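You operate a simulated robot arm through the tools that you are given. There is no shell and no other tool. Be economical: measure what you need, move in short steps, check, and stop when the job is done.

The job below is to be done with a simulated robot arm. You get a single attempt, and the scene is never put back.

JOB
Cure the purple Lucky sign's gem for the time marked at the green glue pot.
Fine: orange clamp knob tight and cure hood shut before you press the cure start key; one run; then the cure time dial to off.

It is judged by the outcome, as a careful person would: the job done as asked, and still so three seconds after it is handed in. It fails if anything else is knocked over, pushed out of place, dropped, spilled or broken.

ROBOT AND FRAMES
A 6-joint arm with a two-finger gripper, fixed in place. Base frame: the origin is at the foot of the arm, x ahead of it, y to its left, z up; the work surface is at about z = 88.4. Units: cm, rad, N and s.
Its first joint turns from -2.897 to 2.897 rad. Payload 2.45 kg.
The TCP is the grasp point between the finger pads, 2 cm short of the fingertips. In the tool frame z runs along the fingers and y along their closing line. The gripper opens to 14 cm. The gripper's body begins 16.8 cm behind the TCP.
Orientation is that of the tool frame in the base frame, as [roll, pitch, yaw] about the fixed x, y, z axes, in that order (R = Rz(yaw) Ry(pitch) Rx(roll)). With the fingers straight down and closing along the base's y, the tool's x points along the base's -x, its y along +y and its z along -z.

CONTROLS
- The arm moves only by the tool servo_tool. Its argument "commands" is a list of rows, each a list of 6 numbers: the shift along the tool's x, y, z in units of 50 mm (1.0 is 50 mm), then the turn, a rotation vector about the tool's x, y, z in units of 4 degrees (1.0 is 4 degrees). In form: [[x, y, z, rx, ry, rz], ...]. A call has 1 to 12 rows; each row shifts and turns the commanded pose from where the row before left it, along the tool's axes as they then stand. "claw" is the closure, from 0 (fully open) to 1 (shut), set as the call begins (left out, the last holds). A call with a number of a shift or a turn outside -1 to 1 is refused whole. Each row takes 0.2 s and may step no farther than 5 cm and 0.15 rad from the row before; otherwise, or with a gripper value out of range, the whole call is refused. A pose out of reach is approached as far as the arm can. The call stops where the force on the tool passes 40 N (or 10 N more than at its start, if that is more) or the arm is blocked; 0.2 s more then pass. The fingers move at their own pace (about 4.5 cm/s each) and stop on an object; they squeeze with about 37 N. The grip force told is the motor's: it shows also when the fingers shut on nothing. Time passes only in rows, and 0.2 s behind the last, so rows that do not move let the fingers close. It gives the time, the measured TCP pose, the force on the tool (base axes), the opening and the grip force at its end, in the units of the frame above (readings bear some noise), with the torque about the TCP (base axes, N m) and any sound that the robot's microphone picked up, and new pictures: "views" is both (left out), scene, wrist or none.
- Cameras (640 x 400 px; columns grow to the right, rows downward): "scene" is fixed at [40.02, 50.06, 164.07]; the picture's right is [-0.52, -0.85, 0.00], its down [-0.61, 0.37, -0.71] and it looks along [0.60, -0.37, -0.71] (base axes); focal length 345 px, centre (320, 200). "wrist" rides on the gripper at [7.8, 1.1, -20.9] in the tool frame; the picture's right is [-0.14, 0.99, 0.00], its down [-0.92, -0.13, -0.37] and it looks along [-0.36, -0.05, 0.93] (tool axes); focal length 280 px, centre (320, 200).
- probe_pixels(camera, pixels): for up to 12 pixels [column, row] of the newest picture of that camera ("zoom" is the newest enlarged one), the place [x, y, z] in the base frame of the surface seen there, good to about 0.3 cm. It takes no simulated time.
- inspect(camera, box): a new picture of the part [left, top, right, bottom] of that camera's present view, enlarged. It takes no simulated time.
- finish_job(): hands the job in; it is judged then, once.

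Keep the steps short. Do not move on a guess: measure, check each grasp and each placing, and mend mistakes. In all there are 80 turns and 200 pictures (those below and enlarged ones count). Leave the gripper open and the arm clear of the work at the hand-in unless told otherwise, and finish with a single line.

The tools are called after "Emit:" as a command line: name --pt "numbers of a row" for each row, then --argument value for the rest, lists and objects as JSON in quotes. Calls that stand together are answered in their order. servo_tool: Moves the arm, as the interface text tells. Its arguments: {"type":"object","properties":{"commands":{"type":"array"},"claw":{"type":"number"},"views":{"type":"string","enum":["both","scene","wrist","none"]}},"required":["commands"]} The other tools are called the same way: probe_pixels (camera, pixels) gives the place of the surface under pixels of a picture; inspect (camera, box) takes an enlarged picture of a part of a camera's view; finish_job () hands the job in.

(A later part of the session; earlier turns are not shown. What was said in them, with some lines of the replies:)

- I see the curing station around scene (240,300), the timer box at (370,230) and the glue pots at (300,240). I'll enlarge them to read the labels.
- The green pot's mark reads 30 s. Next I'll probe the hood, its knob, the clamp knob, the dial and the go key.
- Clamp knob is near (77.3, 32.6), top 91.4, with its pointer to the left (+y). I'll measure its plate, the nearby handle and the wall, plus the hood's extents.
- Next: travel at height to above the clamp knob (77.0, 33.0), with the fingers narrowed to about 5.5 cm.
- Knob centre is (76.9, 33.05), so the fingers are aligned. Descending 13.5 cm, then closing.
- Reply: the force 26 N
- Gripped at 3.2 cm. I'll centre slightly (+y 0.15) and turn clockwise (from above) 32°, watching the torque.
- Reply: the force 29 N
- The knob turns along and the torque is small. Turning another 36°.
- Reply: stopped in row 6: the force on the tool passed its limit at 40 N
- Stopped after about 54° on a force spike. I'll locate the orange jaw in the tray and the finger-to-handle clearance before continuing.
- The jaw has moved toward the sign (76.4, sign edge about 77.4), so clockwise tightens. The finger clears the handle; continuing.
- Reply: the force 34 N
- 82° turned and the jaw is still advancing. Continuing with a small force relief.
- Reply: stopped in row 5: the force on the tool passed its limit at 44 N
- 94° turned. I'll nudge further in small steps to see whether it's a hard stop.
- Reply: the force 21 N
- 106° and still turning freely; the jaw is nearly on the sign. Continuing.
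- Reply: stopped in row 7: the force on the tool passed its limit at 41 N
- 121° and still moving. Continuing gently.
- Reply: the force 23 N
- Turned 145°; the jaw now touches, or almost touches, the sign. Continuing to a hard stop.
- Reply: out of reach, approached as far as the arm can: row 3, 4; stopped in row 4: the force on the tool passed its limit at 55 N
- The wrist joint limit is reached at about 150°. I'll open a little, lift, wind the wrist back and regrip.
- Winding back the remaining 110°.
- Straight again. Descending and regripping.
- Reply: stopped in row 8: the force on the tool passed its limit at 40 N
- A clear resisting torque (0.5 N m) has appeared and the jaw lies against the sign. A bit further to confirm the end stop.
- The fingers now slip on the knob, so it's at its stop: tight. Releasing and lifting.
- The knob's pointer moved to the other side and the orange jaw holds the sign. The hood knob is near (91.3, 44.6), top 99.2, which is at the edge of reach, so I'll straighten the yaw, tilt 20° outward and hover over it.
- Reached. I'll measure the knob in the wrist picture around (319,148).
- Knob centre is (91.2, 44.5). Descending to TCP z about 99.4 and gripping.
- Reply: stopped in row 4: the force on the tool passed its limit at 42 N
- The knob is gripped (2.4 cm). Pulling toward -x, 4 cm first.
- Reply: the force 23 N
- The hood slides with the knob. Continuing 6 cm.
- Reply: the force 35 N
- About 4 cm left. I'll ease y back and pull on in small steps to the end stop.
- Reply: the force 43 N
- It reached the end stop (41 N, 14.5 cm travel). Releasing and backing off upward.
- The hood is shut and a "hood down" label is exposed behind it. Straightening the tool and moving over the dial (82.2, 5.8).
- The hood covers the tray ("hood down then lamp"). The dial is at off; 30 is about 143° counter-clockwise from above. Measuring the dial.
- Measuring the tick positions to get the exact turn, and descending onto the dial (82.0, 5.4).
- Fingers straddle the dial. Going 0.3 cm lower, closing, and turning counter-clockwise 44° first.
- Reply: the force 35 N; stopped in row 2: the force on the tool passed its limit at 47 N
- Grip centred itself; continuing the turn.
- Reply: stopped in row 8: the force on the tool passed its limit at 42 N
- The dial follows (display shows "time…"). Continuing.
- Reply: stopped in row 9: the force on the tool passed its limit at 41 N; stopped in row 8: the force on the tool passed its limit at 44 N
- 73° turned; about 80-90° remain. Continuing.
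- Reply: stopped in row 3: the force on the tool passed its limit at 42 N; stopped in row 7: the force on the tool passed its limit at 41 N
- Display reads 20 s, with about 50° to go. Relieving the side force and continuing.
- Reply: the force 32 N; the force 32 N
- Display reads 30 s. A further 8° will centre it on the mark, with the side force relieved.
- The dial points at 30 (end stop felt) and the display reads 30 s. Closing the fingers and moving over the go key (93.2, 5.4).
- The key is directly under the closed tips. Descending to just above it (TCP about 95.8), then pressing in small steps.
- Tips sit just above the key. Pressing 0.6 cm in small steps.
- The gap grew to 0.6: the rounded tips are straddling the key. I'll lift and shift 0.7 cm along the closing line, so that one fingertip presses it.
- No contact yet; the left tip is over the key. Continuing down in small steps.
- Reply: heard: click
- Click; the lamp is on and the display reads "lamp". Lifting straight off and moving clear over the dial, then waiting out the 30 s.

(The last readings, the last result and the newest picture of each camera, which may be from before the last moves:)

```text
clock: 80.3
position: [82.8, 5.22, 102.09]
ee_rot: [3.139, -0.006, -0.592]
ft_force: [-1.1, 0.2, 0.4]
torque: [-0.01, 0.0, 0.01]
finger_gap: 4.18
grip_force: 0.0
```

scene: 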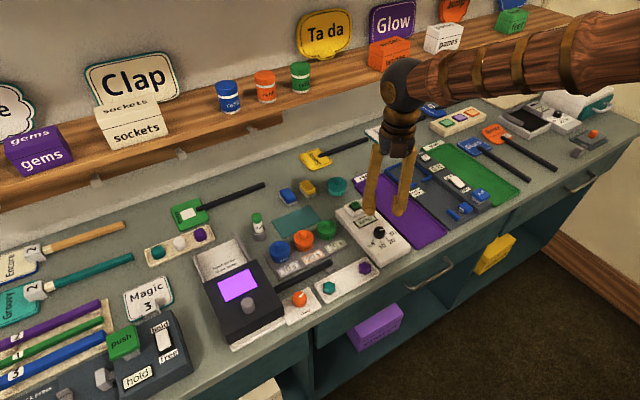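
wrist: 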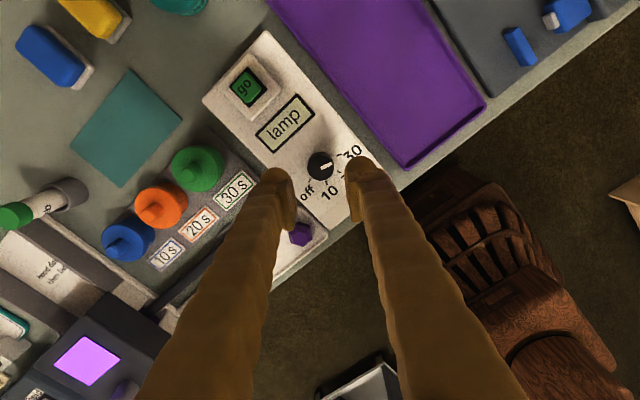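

The lamp is still running (started about t=69.8, due off near 100). Waiting further.

Emit:
servo_tool --pt "0 0 0 0 0 0" --pt "0 0 0 0 0 0" --pt "0 0 0 0 0 0" --pt "0 0 0 0 0 0" --pt "0 0 0 0 0 0" --pt "0 0 0 0 0 0" --pt "0 0 0 0 0 0" --pt "0 0 0 0 0 0" --pt "0 0 0 0 0 0" --pt "0 0 0 0 0 0" --pt "0 0 0 0 0 0" --pt "0 0 0 0 0 0" --views "none"

Emit:
servo_tool --pt "0 0 0 0 0 0" --pt "0 0 0 0 0 0" --pt "0 0 0 0 0 0" --pt "0 0 0 0 0 0" --pt "0 0 0 0 0 0" --pt "0 0 0 0 0 0" --pt "0 0 0 0 0 0" --pt "0 0 0 0 0 0" --pt "0 0 0 0 0 0" --pt "0 0 0 0 0 0" --pt "0 0 0 0 0 0" --pt "0 0 0 0 0 0" --views "none"

Emit:
servo_tool --pt "0 0 0 0 0 0" --pt "0 0 0 0 0 0" --pt "0 0 0 0 0 0" --pt "0 0 0 0 0 0" --pt "0 0 0 0 0 0" --pt "0 0 0 0 0 0" --pt "0 0 0 0 0 0" --pt "0 0 0 0 0 0" --pt "0 0 0 0 0 0" --pt "0 0 0 0 0 0" --pt "0 0 0 0 0 0" --pt "0 0 0 0 0 0" --views "none"

Emit:
servo_tool --pt "0 0 0 0 0 0" --pt "0 0 0 0 0 0" --pt "0 0 0 0 0 0" --pt "0 0 0 0 0 0" --pt "0 0 0 0 0 0" --pt "0 0 0 0 0 0" --pt "0 0 0 0 0 0" --pt "0 0 0 0 0 0" --pt "0 0 0 0 0 0" --pt "0 0 0 0 0 0" --pt "0 0 0 0 0 0" --pt "0 0 0 0 0 0" --views "none"

Emit:
servo_tool --pt "0 0 0 0 0 0" --pt "0 0 0 0 0 0" --pt "0 0 0 0 0 0" --pt "0 0 0 0 0 0" --pt "0 0 0 0 0 0" --pt "0 0 0 0 0 0" --pt "0 0 0 0 0 0" --pt "0 0 0 0 0 0" --pt "0 0 0 0 0 0" --pt "0 0 0 0 0 0" --pt "0 0 0 0 0 0" --pt "0 0 0 0 0 0" --views "none"

Emit:
servo_tool --pt "0 0 0 0 0 0" --pt "0 0 0 0 0 0" --pt "0 0 0 0 0 0" --pt "0 0 0 0 0 0" --pt "0 0 0 0 0 0" --pt "0 0 0 0 0 0" --pt "0 0 0 0 0 0" --pt "0 0 0 0 0 0" --pt "0 0 0 0 0 0" --pt "0 0 0 0 0 0" --pt "0 0 0 0 0 0" --pt "0 0 0 0 0 0" --views "none"

Emit:
servo_tool --pt "0 0 0 0 0 0" --pt "0 0 0 0 0 0" --pt "0 0 0 0 0 0" --pt "0 0 0 0 0 0" --pt "0 0 0 0 0 0" --pt "0 0 0 0 0 0" --pt "0 0 0 0 0 0" --pt "0 0 0 0 0 0" --pt "0 0 0 0 0 0" --pt "0 0 0 0 0 0" --pt "0 0 0 0 0 0" --pt "0 0 0 0 0 0" --views "none"

Emit:
servo_tool --pt "0 0 0 0 0 0" --pt "0 0 0 0 0 0" --pt "0 0 0 0 0 0" --pt "0 0 0 0 0 0" --pt "0 0 0 0 0 0" --pt "0 0 0 0 0 0" --pt "0 0 0 0 0 0" --pt "0 0 0 0 0 0" --pt "0 0 0 0 0 0" --pt "0 0 0 0 0 0" --pt "0 0 0 0 0 0" --pt "0 0 0 0 0 0" --views "both"

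Emit:
inspect --camera "wrist" --box '[200, 60, 440, 240]'

```text
clock: 83.0
position: [82.81, 5.17, 102.11]
ee_rot: [3.139, -0.006, -0.592]
ft_force: [0.1, 0.1, -0.7]
torque: [0.0, 0.02, -0.01]
finger_gap: 4.21
grip_force: 0.1
```

```text
clock: 85.5
position: [82.85, 5.18, 102.2]
ee_rot: [3.139, -0.006, -0.591]
ft_force: [-0.1, 0.5, -0.8]
torque: [0.02, 0.0, 0.0]
finger_gap: 4.19
grip_force: 0.1
```

```text
clock: 88.2
position: [82.78, 5.36, 102.08]
ee_rot: [3.138, -0.005, -0.591]
ft_force: [0.2, 0.2, 0.5]
torque: [0.0, 0.01, -0.05]
finger_gap: 4.2
grip_force: 0.1
```

```text
clock: 90.8
position: [82.65, 5.26, 102.15]
ee_rot: [3.138, -0.005, -0.59]
ft_force: [0.1, -0.3, -0.2]
torque: [0.0, -0.02, 0.01]
finger_gap: 4.24
grip_force: 0.0
```

```text
clock: 93.3
position: [82.77, 5.21, 102.0]
ee_rot: [3.138, -0.004, -0.591]
ft_force: [-0.1, 1.1, -0.1]
torque: [0.01, -0.01, 0.0]
finger_gap: 4.2
grip_force: 0.0
```

```text
clock: 96.0
position: [82.73, 5.29, 102.07]
ee_rot: [3.138, -0.007, -0.592]
ft_force: [-0.6, -1.3, 0.0]
torque: [-0.03, 0.01, -0.02]
finger_gap: 4.21
grip_force: 0.0
```

```text
clock: 98.5
position: [82.76, 5.18, 102.06]
ee_rot: [3.139, -0.005, -0.592]
ft_force: [0.2, -0.9, -0.1]
torque: [0.04, -0.02, 0.03]
finger_gap: 4.23
grip_force: 0.1
```

```text
clock: 101.2
position: [82.73, 5.2, 102.09]
ee_rot: [3.138, -0.004, -0.591]
ft_force: [-0.1, 0.0, 0.3]
torque: [-0.02, 0.02, 0.03]
finger_gap: 4.23
grip_force: 0.2
```

scene: 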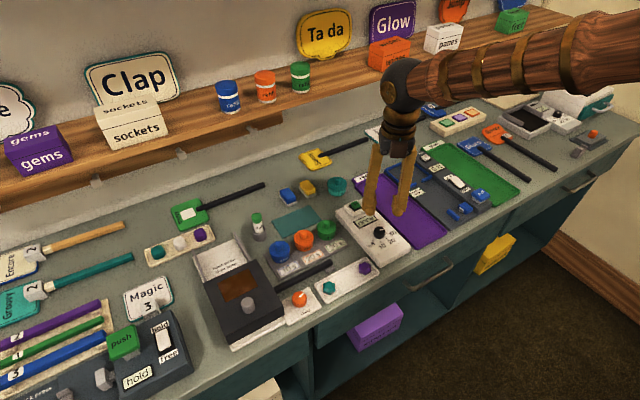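
wrist: 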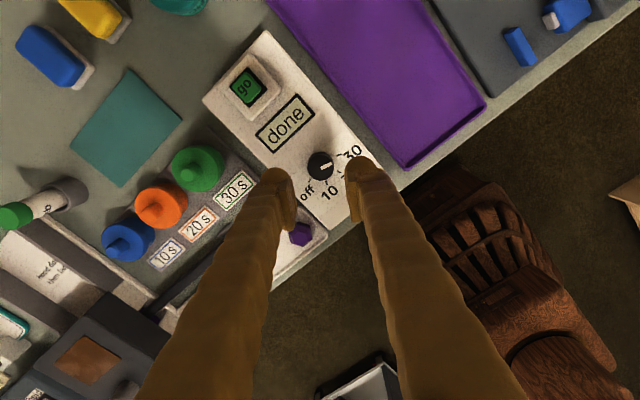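

```text
2.22 times, centred on (320, 150) of wrist
```

zoom: 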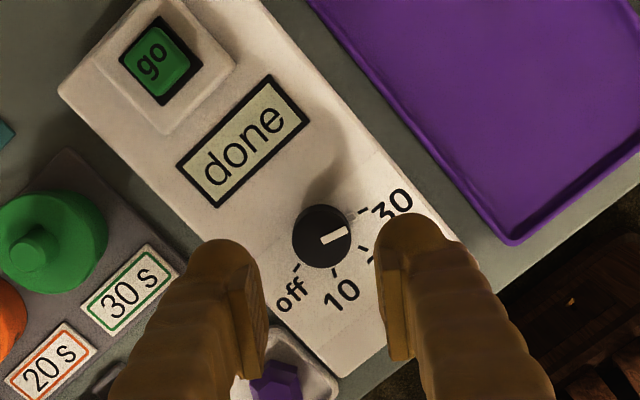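

Display says "done" and the lamp is off. Descending onto the dial again to turn it clockwise to off.

Emit:
servo_tool --pt "-0.045 0.03 0.8 0 0 0" --pt "0 0 0.6 0 0 0" --pt "0 0 0.34 0 0 0" --pt "0 0 0 0 0 0" --views "none"

Emit:
servo_tool --pt "0 0 0 0 0 0" --pt "0 0 0 0 0 0" --pt "0 0 0 0 0 0" --claw 1 --views "none"

Emit:
servo_tool --pt "0 0 0 0 0 0.8" --pt "0 0 0 0 0 0.8" --pt "0 0 0 0 0 0.8" --pt "0 0 0 0 0 0.8" --pt "0 0 0 0 0 0.8" --pt "0 0 0 0 0 0.8" --pt "0 0 0 0 0 0.8" --pt "0 0 0 0 0 0.8" --pt "0 0 0 0 0 0.8" --pt "0 0 0 0 0 0.8" --views "wrist"

```text
clock: 102.2
position: [82.59, 5.37, 93.36]
ee_rot: [3.137, -0.004, -0.591]
ft_force: [-0.2, 0.5, -0.8]
torque: [-0.01, -0.04, -0.04]
finger_gap: 4.22
grip_force: 0.1
```

```text
clock: 103.0
position: [82.57, 5.28, 93.29]
ee_rot: [3.137, -0.005, -0.591]
ft_force: [6.3, 8.1, -4.7]
torque: [0.05, -0.11, 0.02]
finger_gap: 2.8
grip_force: 43.6
```

```text
clock: 103.9
position: [82.55, 5.29, 93.31]
ee_rot: [3.139, -0.006, -0.789]
ft_force: [7.6, -12.1, -3.3]
torque: [-0.16, -0.11, 0.0]
finger_gap: 2.78
grip_force: 44.9
stopped in row 4: the force on the tool passed its limit at 43 N (the readings are from after the stop); the commanded pose is now the measured one
```

wrist: 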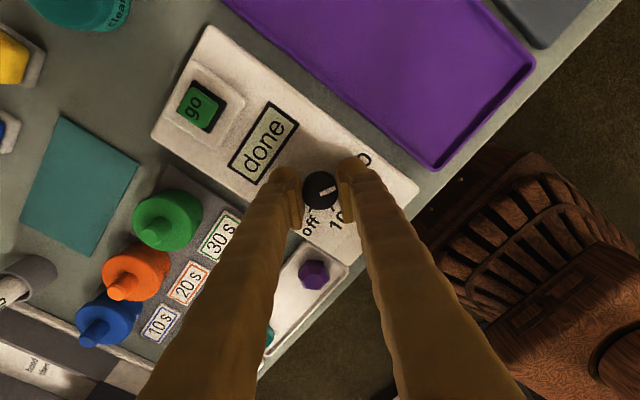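

The dial follows. Continuing clockwise in several short calls.

Emit:
servo_tool --pt "0 0 0 0 0 0.8" --pt "0 0 0 0 0 0.8" --pt "0 0 0 0 0 0.8" --pt "0 0 0 0 0 0.8" --pt "0 0 0 0 0 0.8" --pt "0 0 0 0 0 0.8" --pt "0 0 0 0 0 0.8" --pt "0 0 0 0 0 0.8" --pt "0 0 0 0 0 0.8" --pt "0 0 0 0 0 0.8" --views "none"

Emit:
servo_tool --pt "0 0 0 0 0 0.8" --pt "0 0 0 0 0 0.8" --pt "0 0 0 0 0 0.8" --pt "0 0 0 0 0 0.8" --pt "0 0 0 0 0 0.8" --pt "0 0 0 0 0 0.8" --pt "0 0 0 0 0 0.8" --pt "0 0 0 0 0 0.8" --pt "0 0 0 0 0 0.8" --pt "0 0 0 0 0 0.8" --views "none"

Emit:
servo_tool --pt "0 0 0 0 0 0.8" --pt "0 0 0 0 0 0.8" --pt "0 0 0 0 0 0.8" --pt "0 0 0 0 0 0.8" --pt "0 0 0 0 0 0.8" --pt "0 0 0 0 0 0.8" --pt "0 0 0 0 0 0.8" --pt "0 0 0 0 0 0.8" --pt "0 0 0 0 0 0.8" --pt "0 0 0 0 0 0.8" --views "wrist"

```text
clock: 106.0
position: [82.55, 5.36, 93.28]
ee_rot: [-3.14, -0.006, -1.314]
ft_force: [1.0, -21.2, 4.1]
torque: [-0.42, -0.03, -0.06]
finger_gap: 2.79
grip_force: 45.6
stopped in row 10: the force on the tool passed its limit at 40 N (the readings are from after the stop); the commanded pose is now the measured one
```

```text
clock: 107.2
position: [82.54, 5.41, 93.25]
ee_rot: [-3.14, -0.006, -1.566]
ft_force: [3.0, -22.9, 2.5]
torque: [-0.44, 0.01, 0.02]
finger_gap: 2.77
grip_force: 44.7
stopped in row 5: the force on the tool passed its limit at 40 N (the readings are from after the stop); the commanded pose is now the measured one
```

```text
clock: 108.2
position: [82.5, 5.48, 93.4]
ee_rot: [-3.138, -0.006, -1.767]
ft_force: [3.7, -24.0, 2.1]
torque: [-0.47, -0.02, -0.01]
finger_gap: 2.78
grip_force: 44.9
stopped in row 4: the force on the tool passed its limit at 40 N (the readings are from after the stop); the commanded pose is now the measured one
```

wrist: 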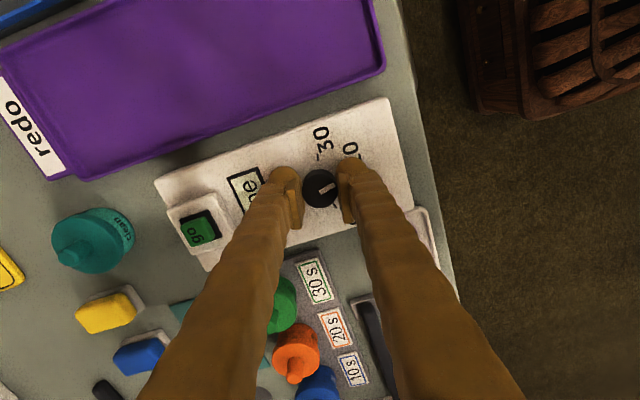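

About 79° to go; relieving the -y side force as I turn.

Emit:
servo_tool --pt "0.03 0 0 0 0 0.8" --pt "0 0 0 0 0 0.8" --pt "0 0 0 0 0 0.8" --pt "0 0 0 0 0 0.8" --pt "0 0 0 0 0 0.8" --pt "0 0 0 0 0 0.8" --pt "0 0 0 0 0 0.8" --pt "0 0 0 0 0 0.8" --pt "0 0 0 0 0 0.8" --pt "0 0 0 0 0 0.8" --views "none"

Emit:
servo_tool --pt "0 0 0 0 0 0.8" --pt "0 0 0 0 0 0.8" --pt "0 0 0 0 0 0.8" --pt "0 0 0 0 0 0.8" --pt "0 0 0 0 0 0.8" --pt "0 0 0 0 0 0.8" --pt "0 0 0 0 0 0.8" --pt "0 0 0 0 0 0.8" --views "wrist"

```text
clock: 110.4
position: [82.5, 5.35, 93.24]
ee_rot: [-3.134, -0.003, -2.329]
ft_force: [37.0, -6.2, 9.0]
torque: [-0.01, -0.44, 0.03]
finger_gap: 2.8
grip_force: 45.2
```

```text
clock: 111.3
position: [82.64, 5.4, 93.33]
ee_rot: [-3.133, -0.002, -2.517]
ft_force: [5.8, -25.5, -1.6]
torque: [-0.28, -0.03, 0.06]
finger_gap: 2.78
grip_force: 44.8
stopped in row 4: the force on the tool passed its limit at 49 N (the readings are from after the stop); the commanded pose is now the measured one
```

wrist: 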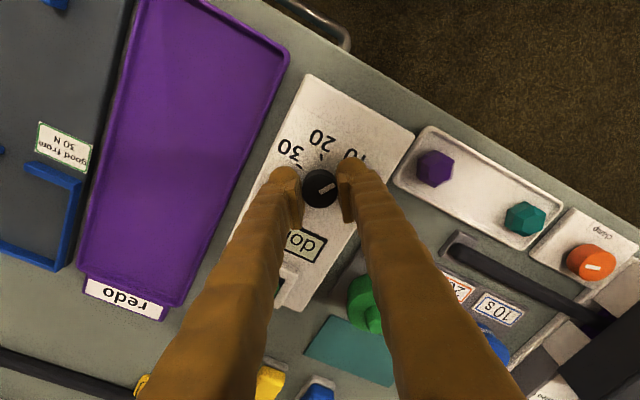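

About 36° left.

Emit:
servo_tool --pt "0.012 -0.018 0 0 0 0.8" --pt "0 0 0 0 0 0.8" --pt "0 0 0 0 0 0.8" --pt "0 0 0 0 0 0.8" --pt "0 0 0 0 0 0.8" --pt "0 0 0 0 0 0.8" --pt "0 0 0 0 0 0.8" --pt "0 0 0 0 0 0.8" --views "none"

Emit:
servo_tool --pt "0 0 0 0 0 0.8" --pt "0 0 0 0 0 0.8" --pt "0 0 0 0 0 0.8" --pt "0 0 0 0 0 0.8" --views "wrist"

Emit:
inspect --camera "wrist" --box '[200, 80, 440, 300]'

```text
clock: 112.6
position: [82.48, 5.37, 93.32]
ee_rot: [-3.131, 0.001, -2.798]
ft_force: [5.1, -29.1, -1.7]
torque: [-0.34, -0.01, 0.02]
finger_gap: 2.77
grip_force: 44.9
stopped in row 6: the force on the tool passed its limit at 41 N (the readings are from after the stop); the commanded pose is now the measured one
```

```text
clock: 113.1
position: [82.62, 5.45, 93.3]
ee_rot: [-3.131, 0.003, -2.869]
ft_force: [4.0, -29.4, -0.5]
torque: [-0.32, 0.01, 0.02]
finger_gap: 2.76
grip_force: 45.2
stopped in row 2: the force on the tool passed its limit at 42 N (the readings are from after the stop); the commanded pose is now the measured one
```

wrist: 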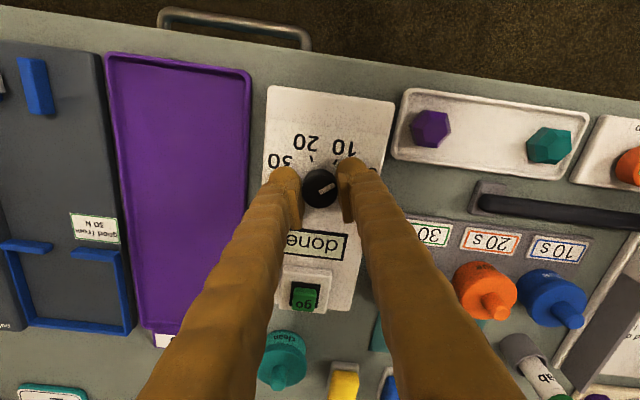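

```text
1.82 times, centred on (320, 190) of wrist
```

zoom: 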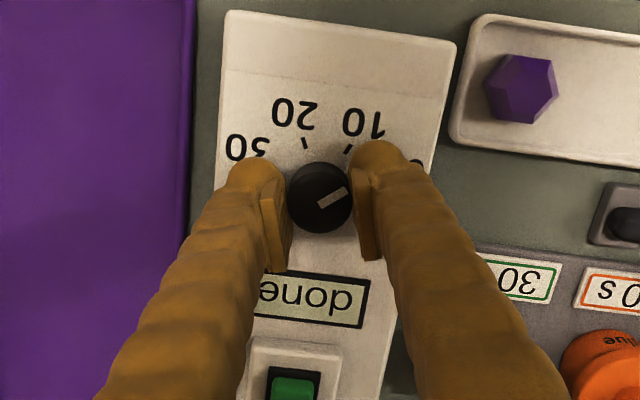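

Not off yet; about 16-20° more, with side-force relief.

Emit:
servo_tool --pt "0.005 -0.03 0 0 0 0.8" --pt "0 0 0 0 0 0.8" --pt "0 0 0 0 0 0.8" --pt "0 0 0 0 0 0.8" --pt "0 0 0 0 0 0.8" --pt "0 0 0 0 0 0.8" --views "wrist"

Emit:
inspect --camera "wrist" --box '[200, 80, 440, 300]'

```text
clock: 114.5
position: [82.47, 5.32, 93.28]
ee_rot: [-3.135, 0.004, 3.078]
ft_force: [-2.1, -27.8, 3.7]
torque: [-0.27, -0.06, -0.03]
finger_gap: 2.8
grip_force: 45.3
```

wrist: 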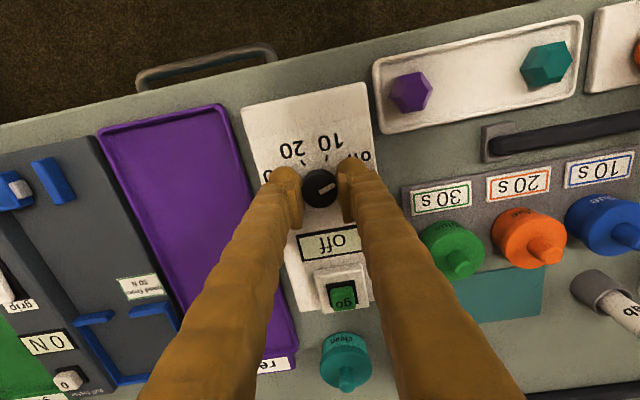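

```text
1.82 times, centred on (320, 190) of wrist
```

zoom: 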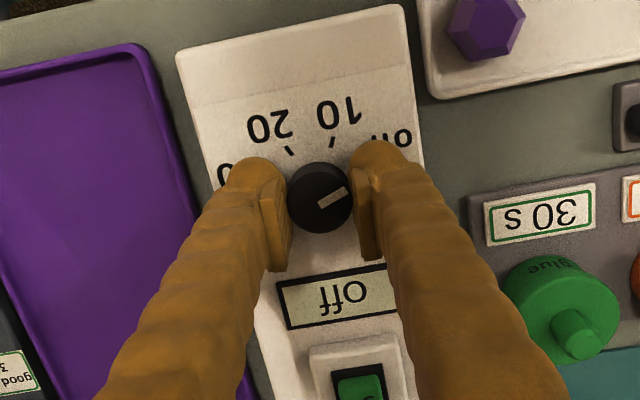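

Display reads "off". A small 6° extra puts it on the mark, then release, lift and open.

Emit:
servo_tool --pt "0 -0.015 0 0 0 0.7" --pt "0 0 0 0 0 0.7" --pt "0 0 0 0 0 0" --views "none"

Emit:
servo_tool --pt "0 0 0 0 0 0" --pt "0 0 0 0 0 0" --pt "0 0 0 0 0 0" --pt "0 0 -0.6 0 0 0" --pt "0 0 -1 0 0 0" --pt "0 0 -1 0 0 0" --pt "0 0 -1 0 0 0" --pt "0 0 -1 0 0 0" --claw 0.6 --views "none"

Emit:
servo_tool --pt "0 -0.9 0 0 0 0" --pt "0 -0.9 0 0 0 0" --pt "0 -0.9 0 0 0 0" --pt "0 0 0 0 0 0" --pt "0 0 0 0 0 0" --pt "0 0 0 0 0 0" --claw 0 --views "both"

Emit:
inspect --camera "scene" --box '[310, 160, 430, 260]'

Emit:
inspect --camera "scene" --box '[180, 210, 340, 350]'

```text
clock: 115.3
position: [82.63, 5.28, 93.27]
ee_rot: [-3.135, 0.004, 2.981]
ft_force: [3.4, -9.9, -5.6]
torque: [-0.1, -0.17, 0.16]
finger_gap: 2.76
grip_force: 44.9
```

```text
clock: 117.1
position: [82.22, 5.35, 116.45]
ee_rot: [-3.133, 0.006, 2.981]
ft_force: [-0.2, -0.2, -0.6]
torque: [-0.02, 0.01, 0.02]
finger_gap: 5.59
grip_force: 0.1
```

```text
clock: 118.5
position: [79.94, -7.72, 116.34]
ee_rot: [-3.134, 0.007, 2.981]
ft_force: [-0.3, 0.3, -0.1]
torque: [0.02, 0.01, 0.01]
finger_gap: 13.99
grip_force: 0.0
```

scene: 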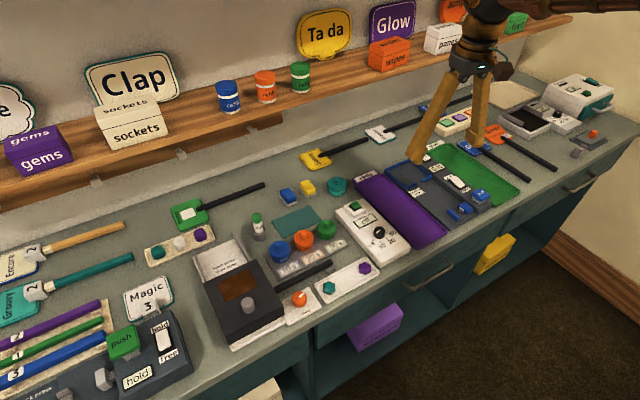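
wrist: 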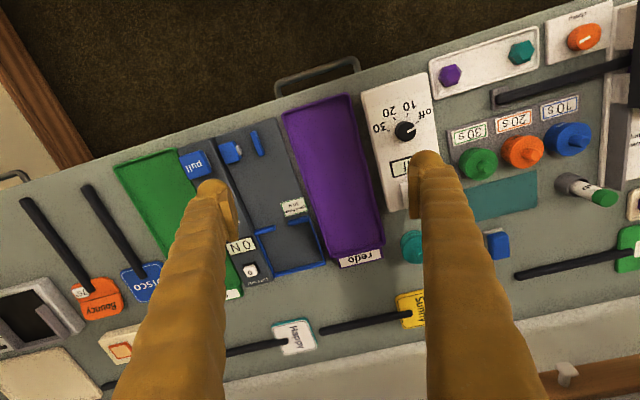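

```text
4.00 times, centred on (370, 210) of scene
```

zoom: 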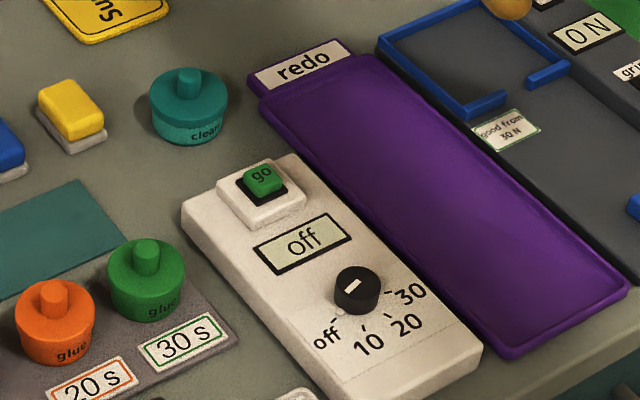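

```text
2.86 times, centred on (260, 280) of scene
```

zoom: 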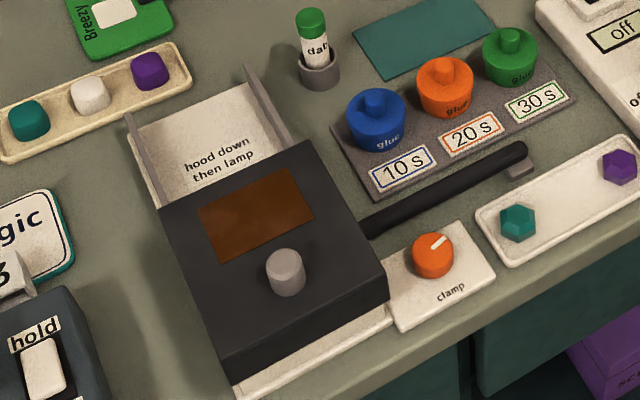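

The dial and display are at off, the clamp is tight, the hood is shut, nothing else has shifted, and the gripper is open and clear. Handing in.

Emit:
finish_job

```text
The job is handed in.
```

The purple Lucky sign's gem was cured in one 30 s run with the clamp tight and the hood shut, and the cure time dial is back at off.
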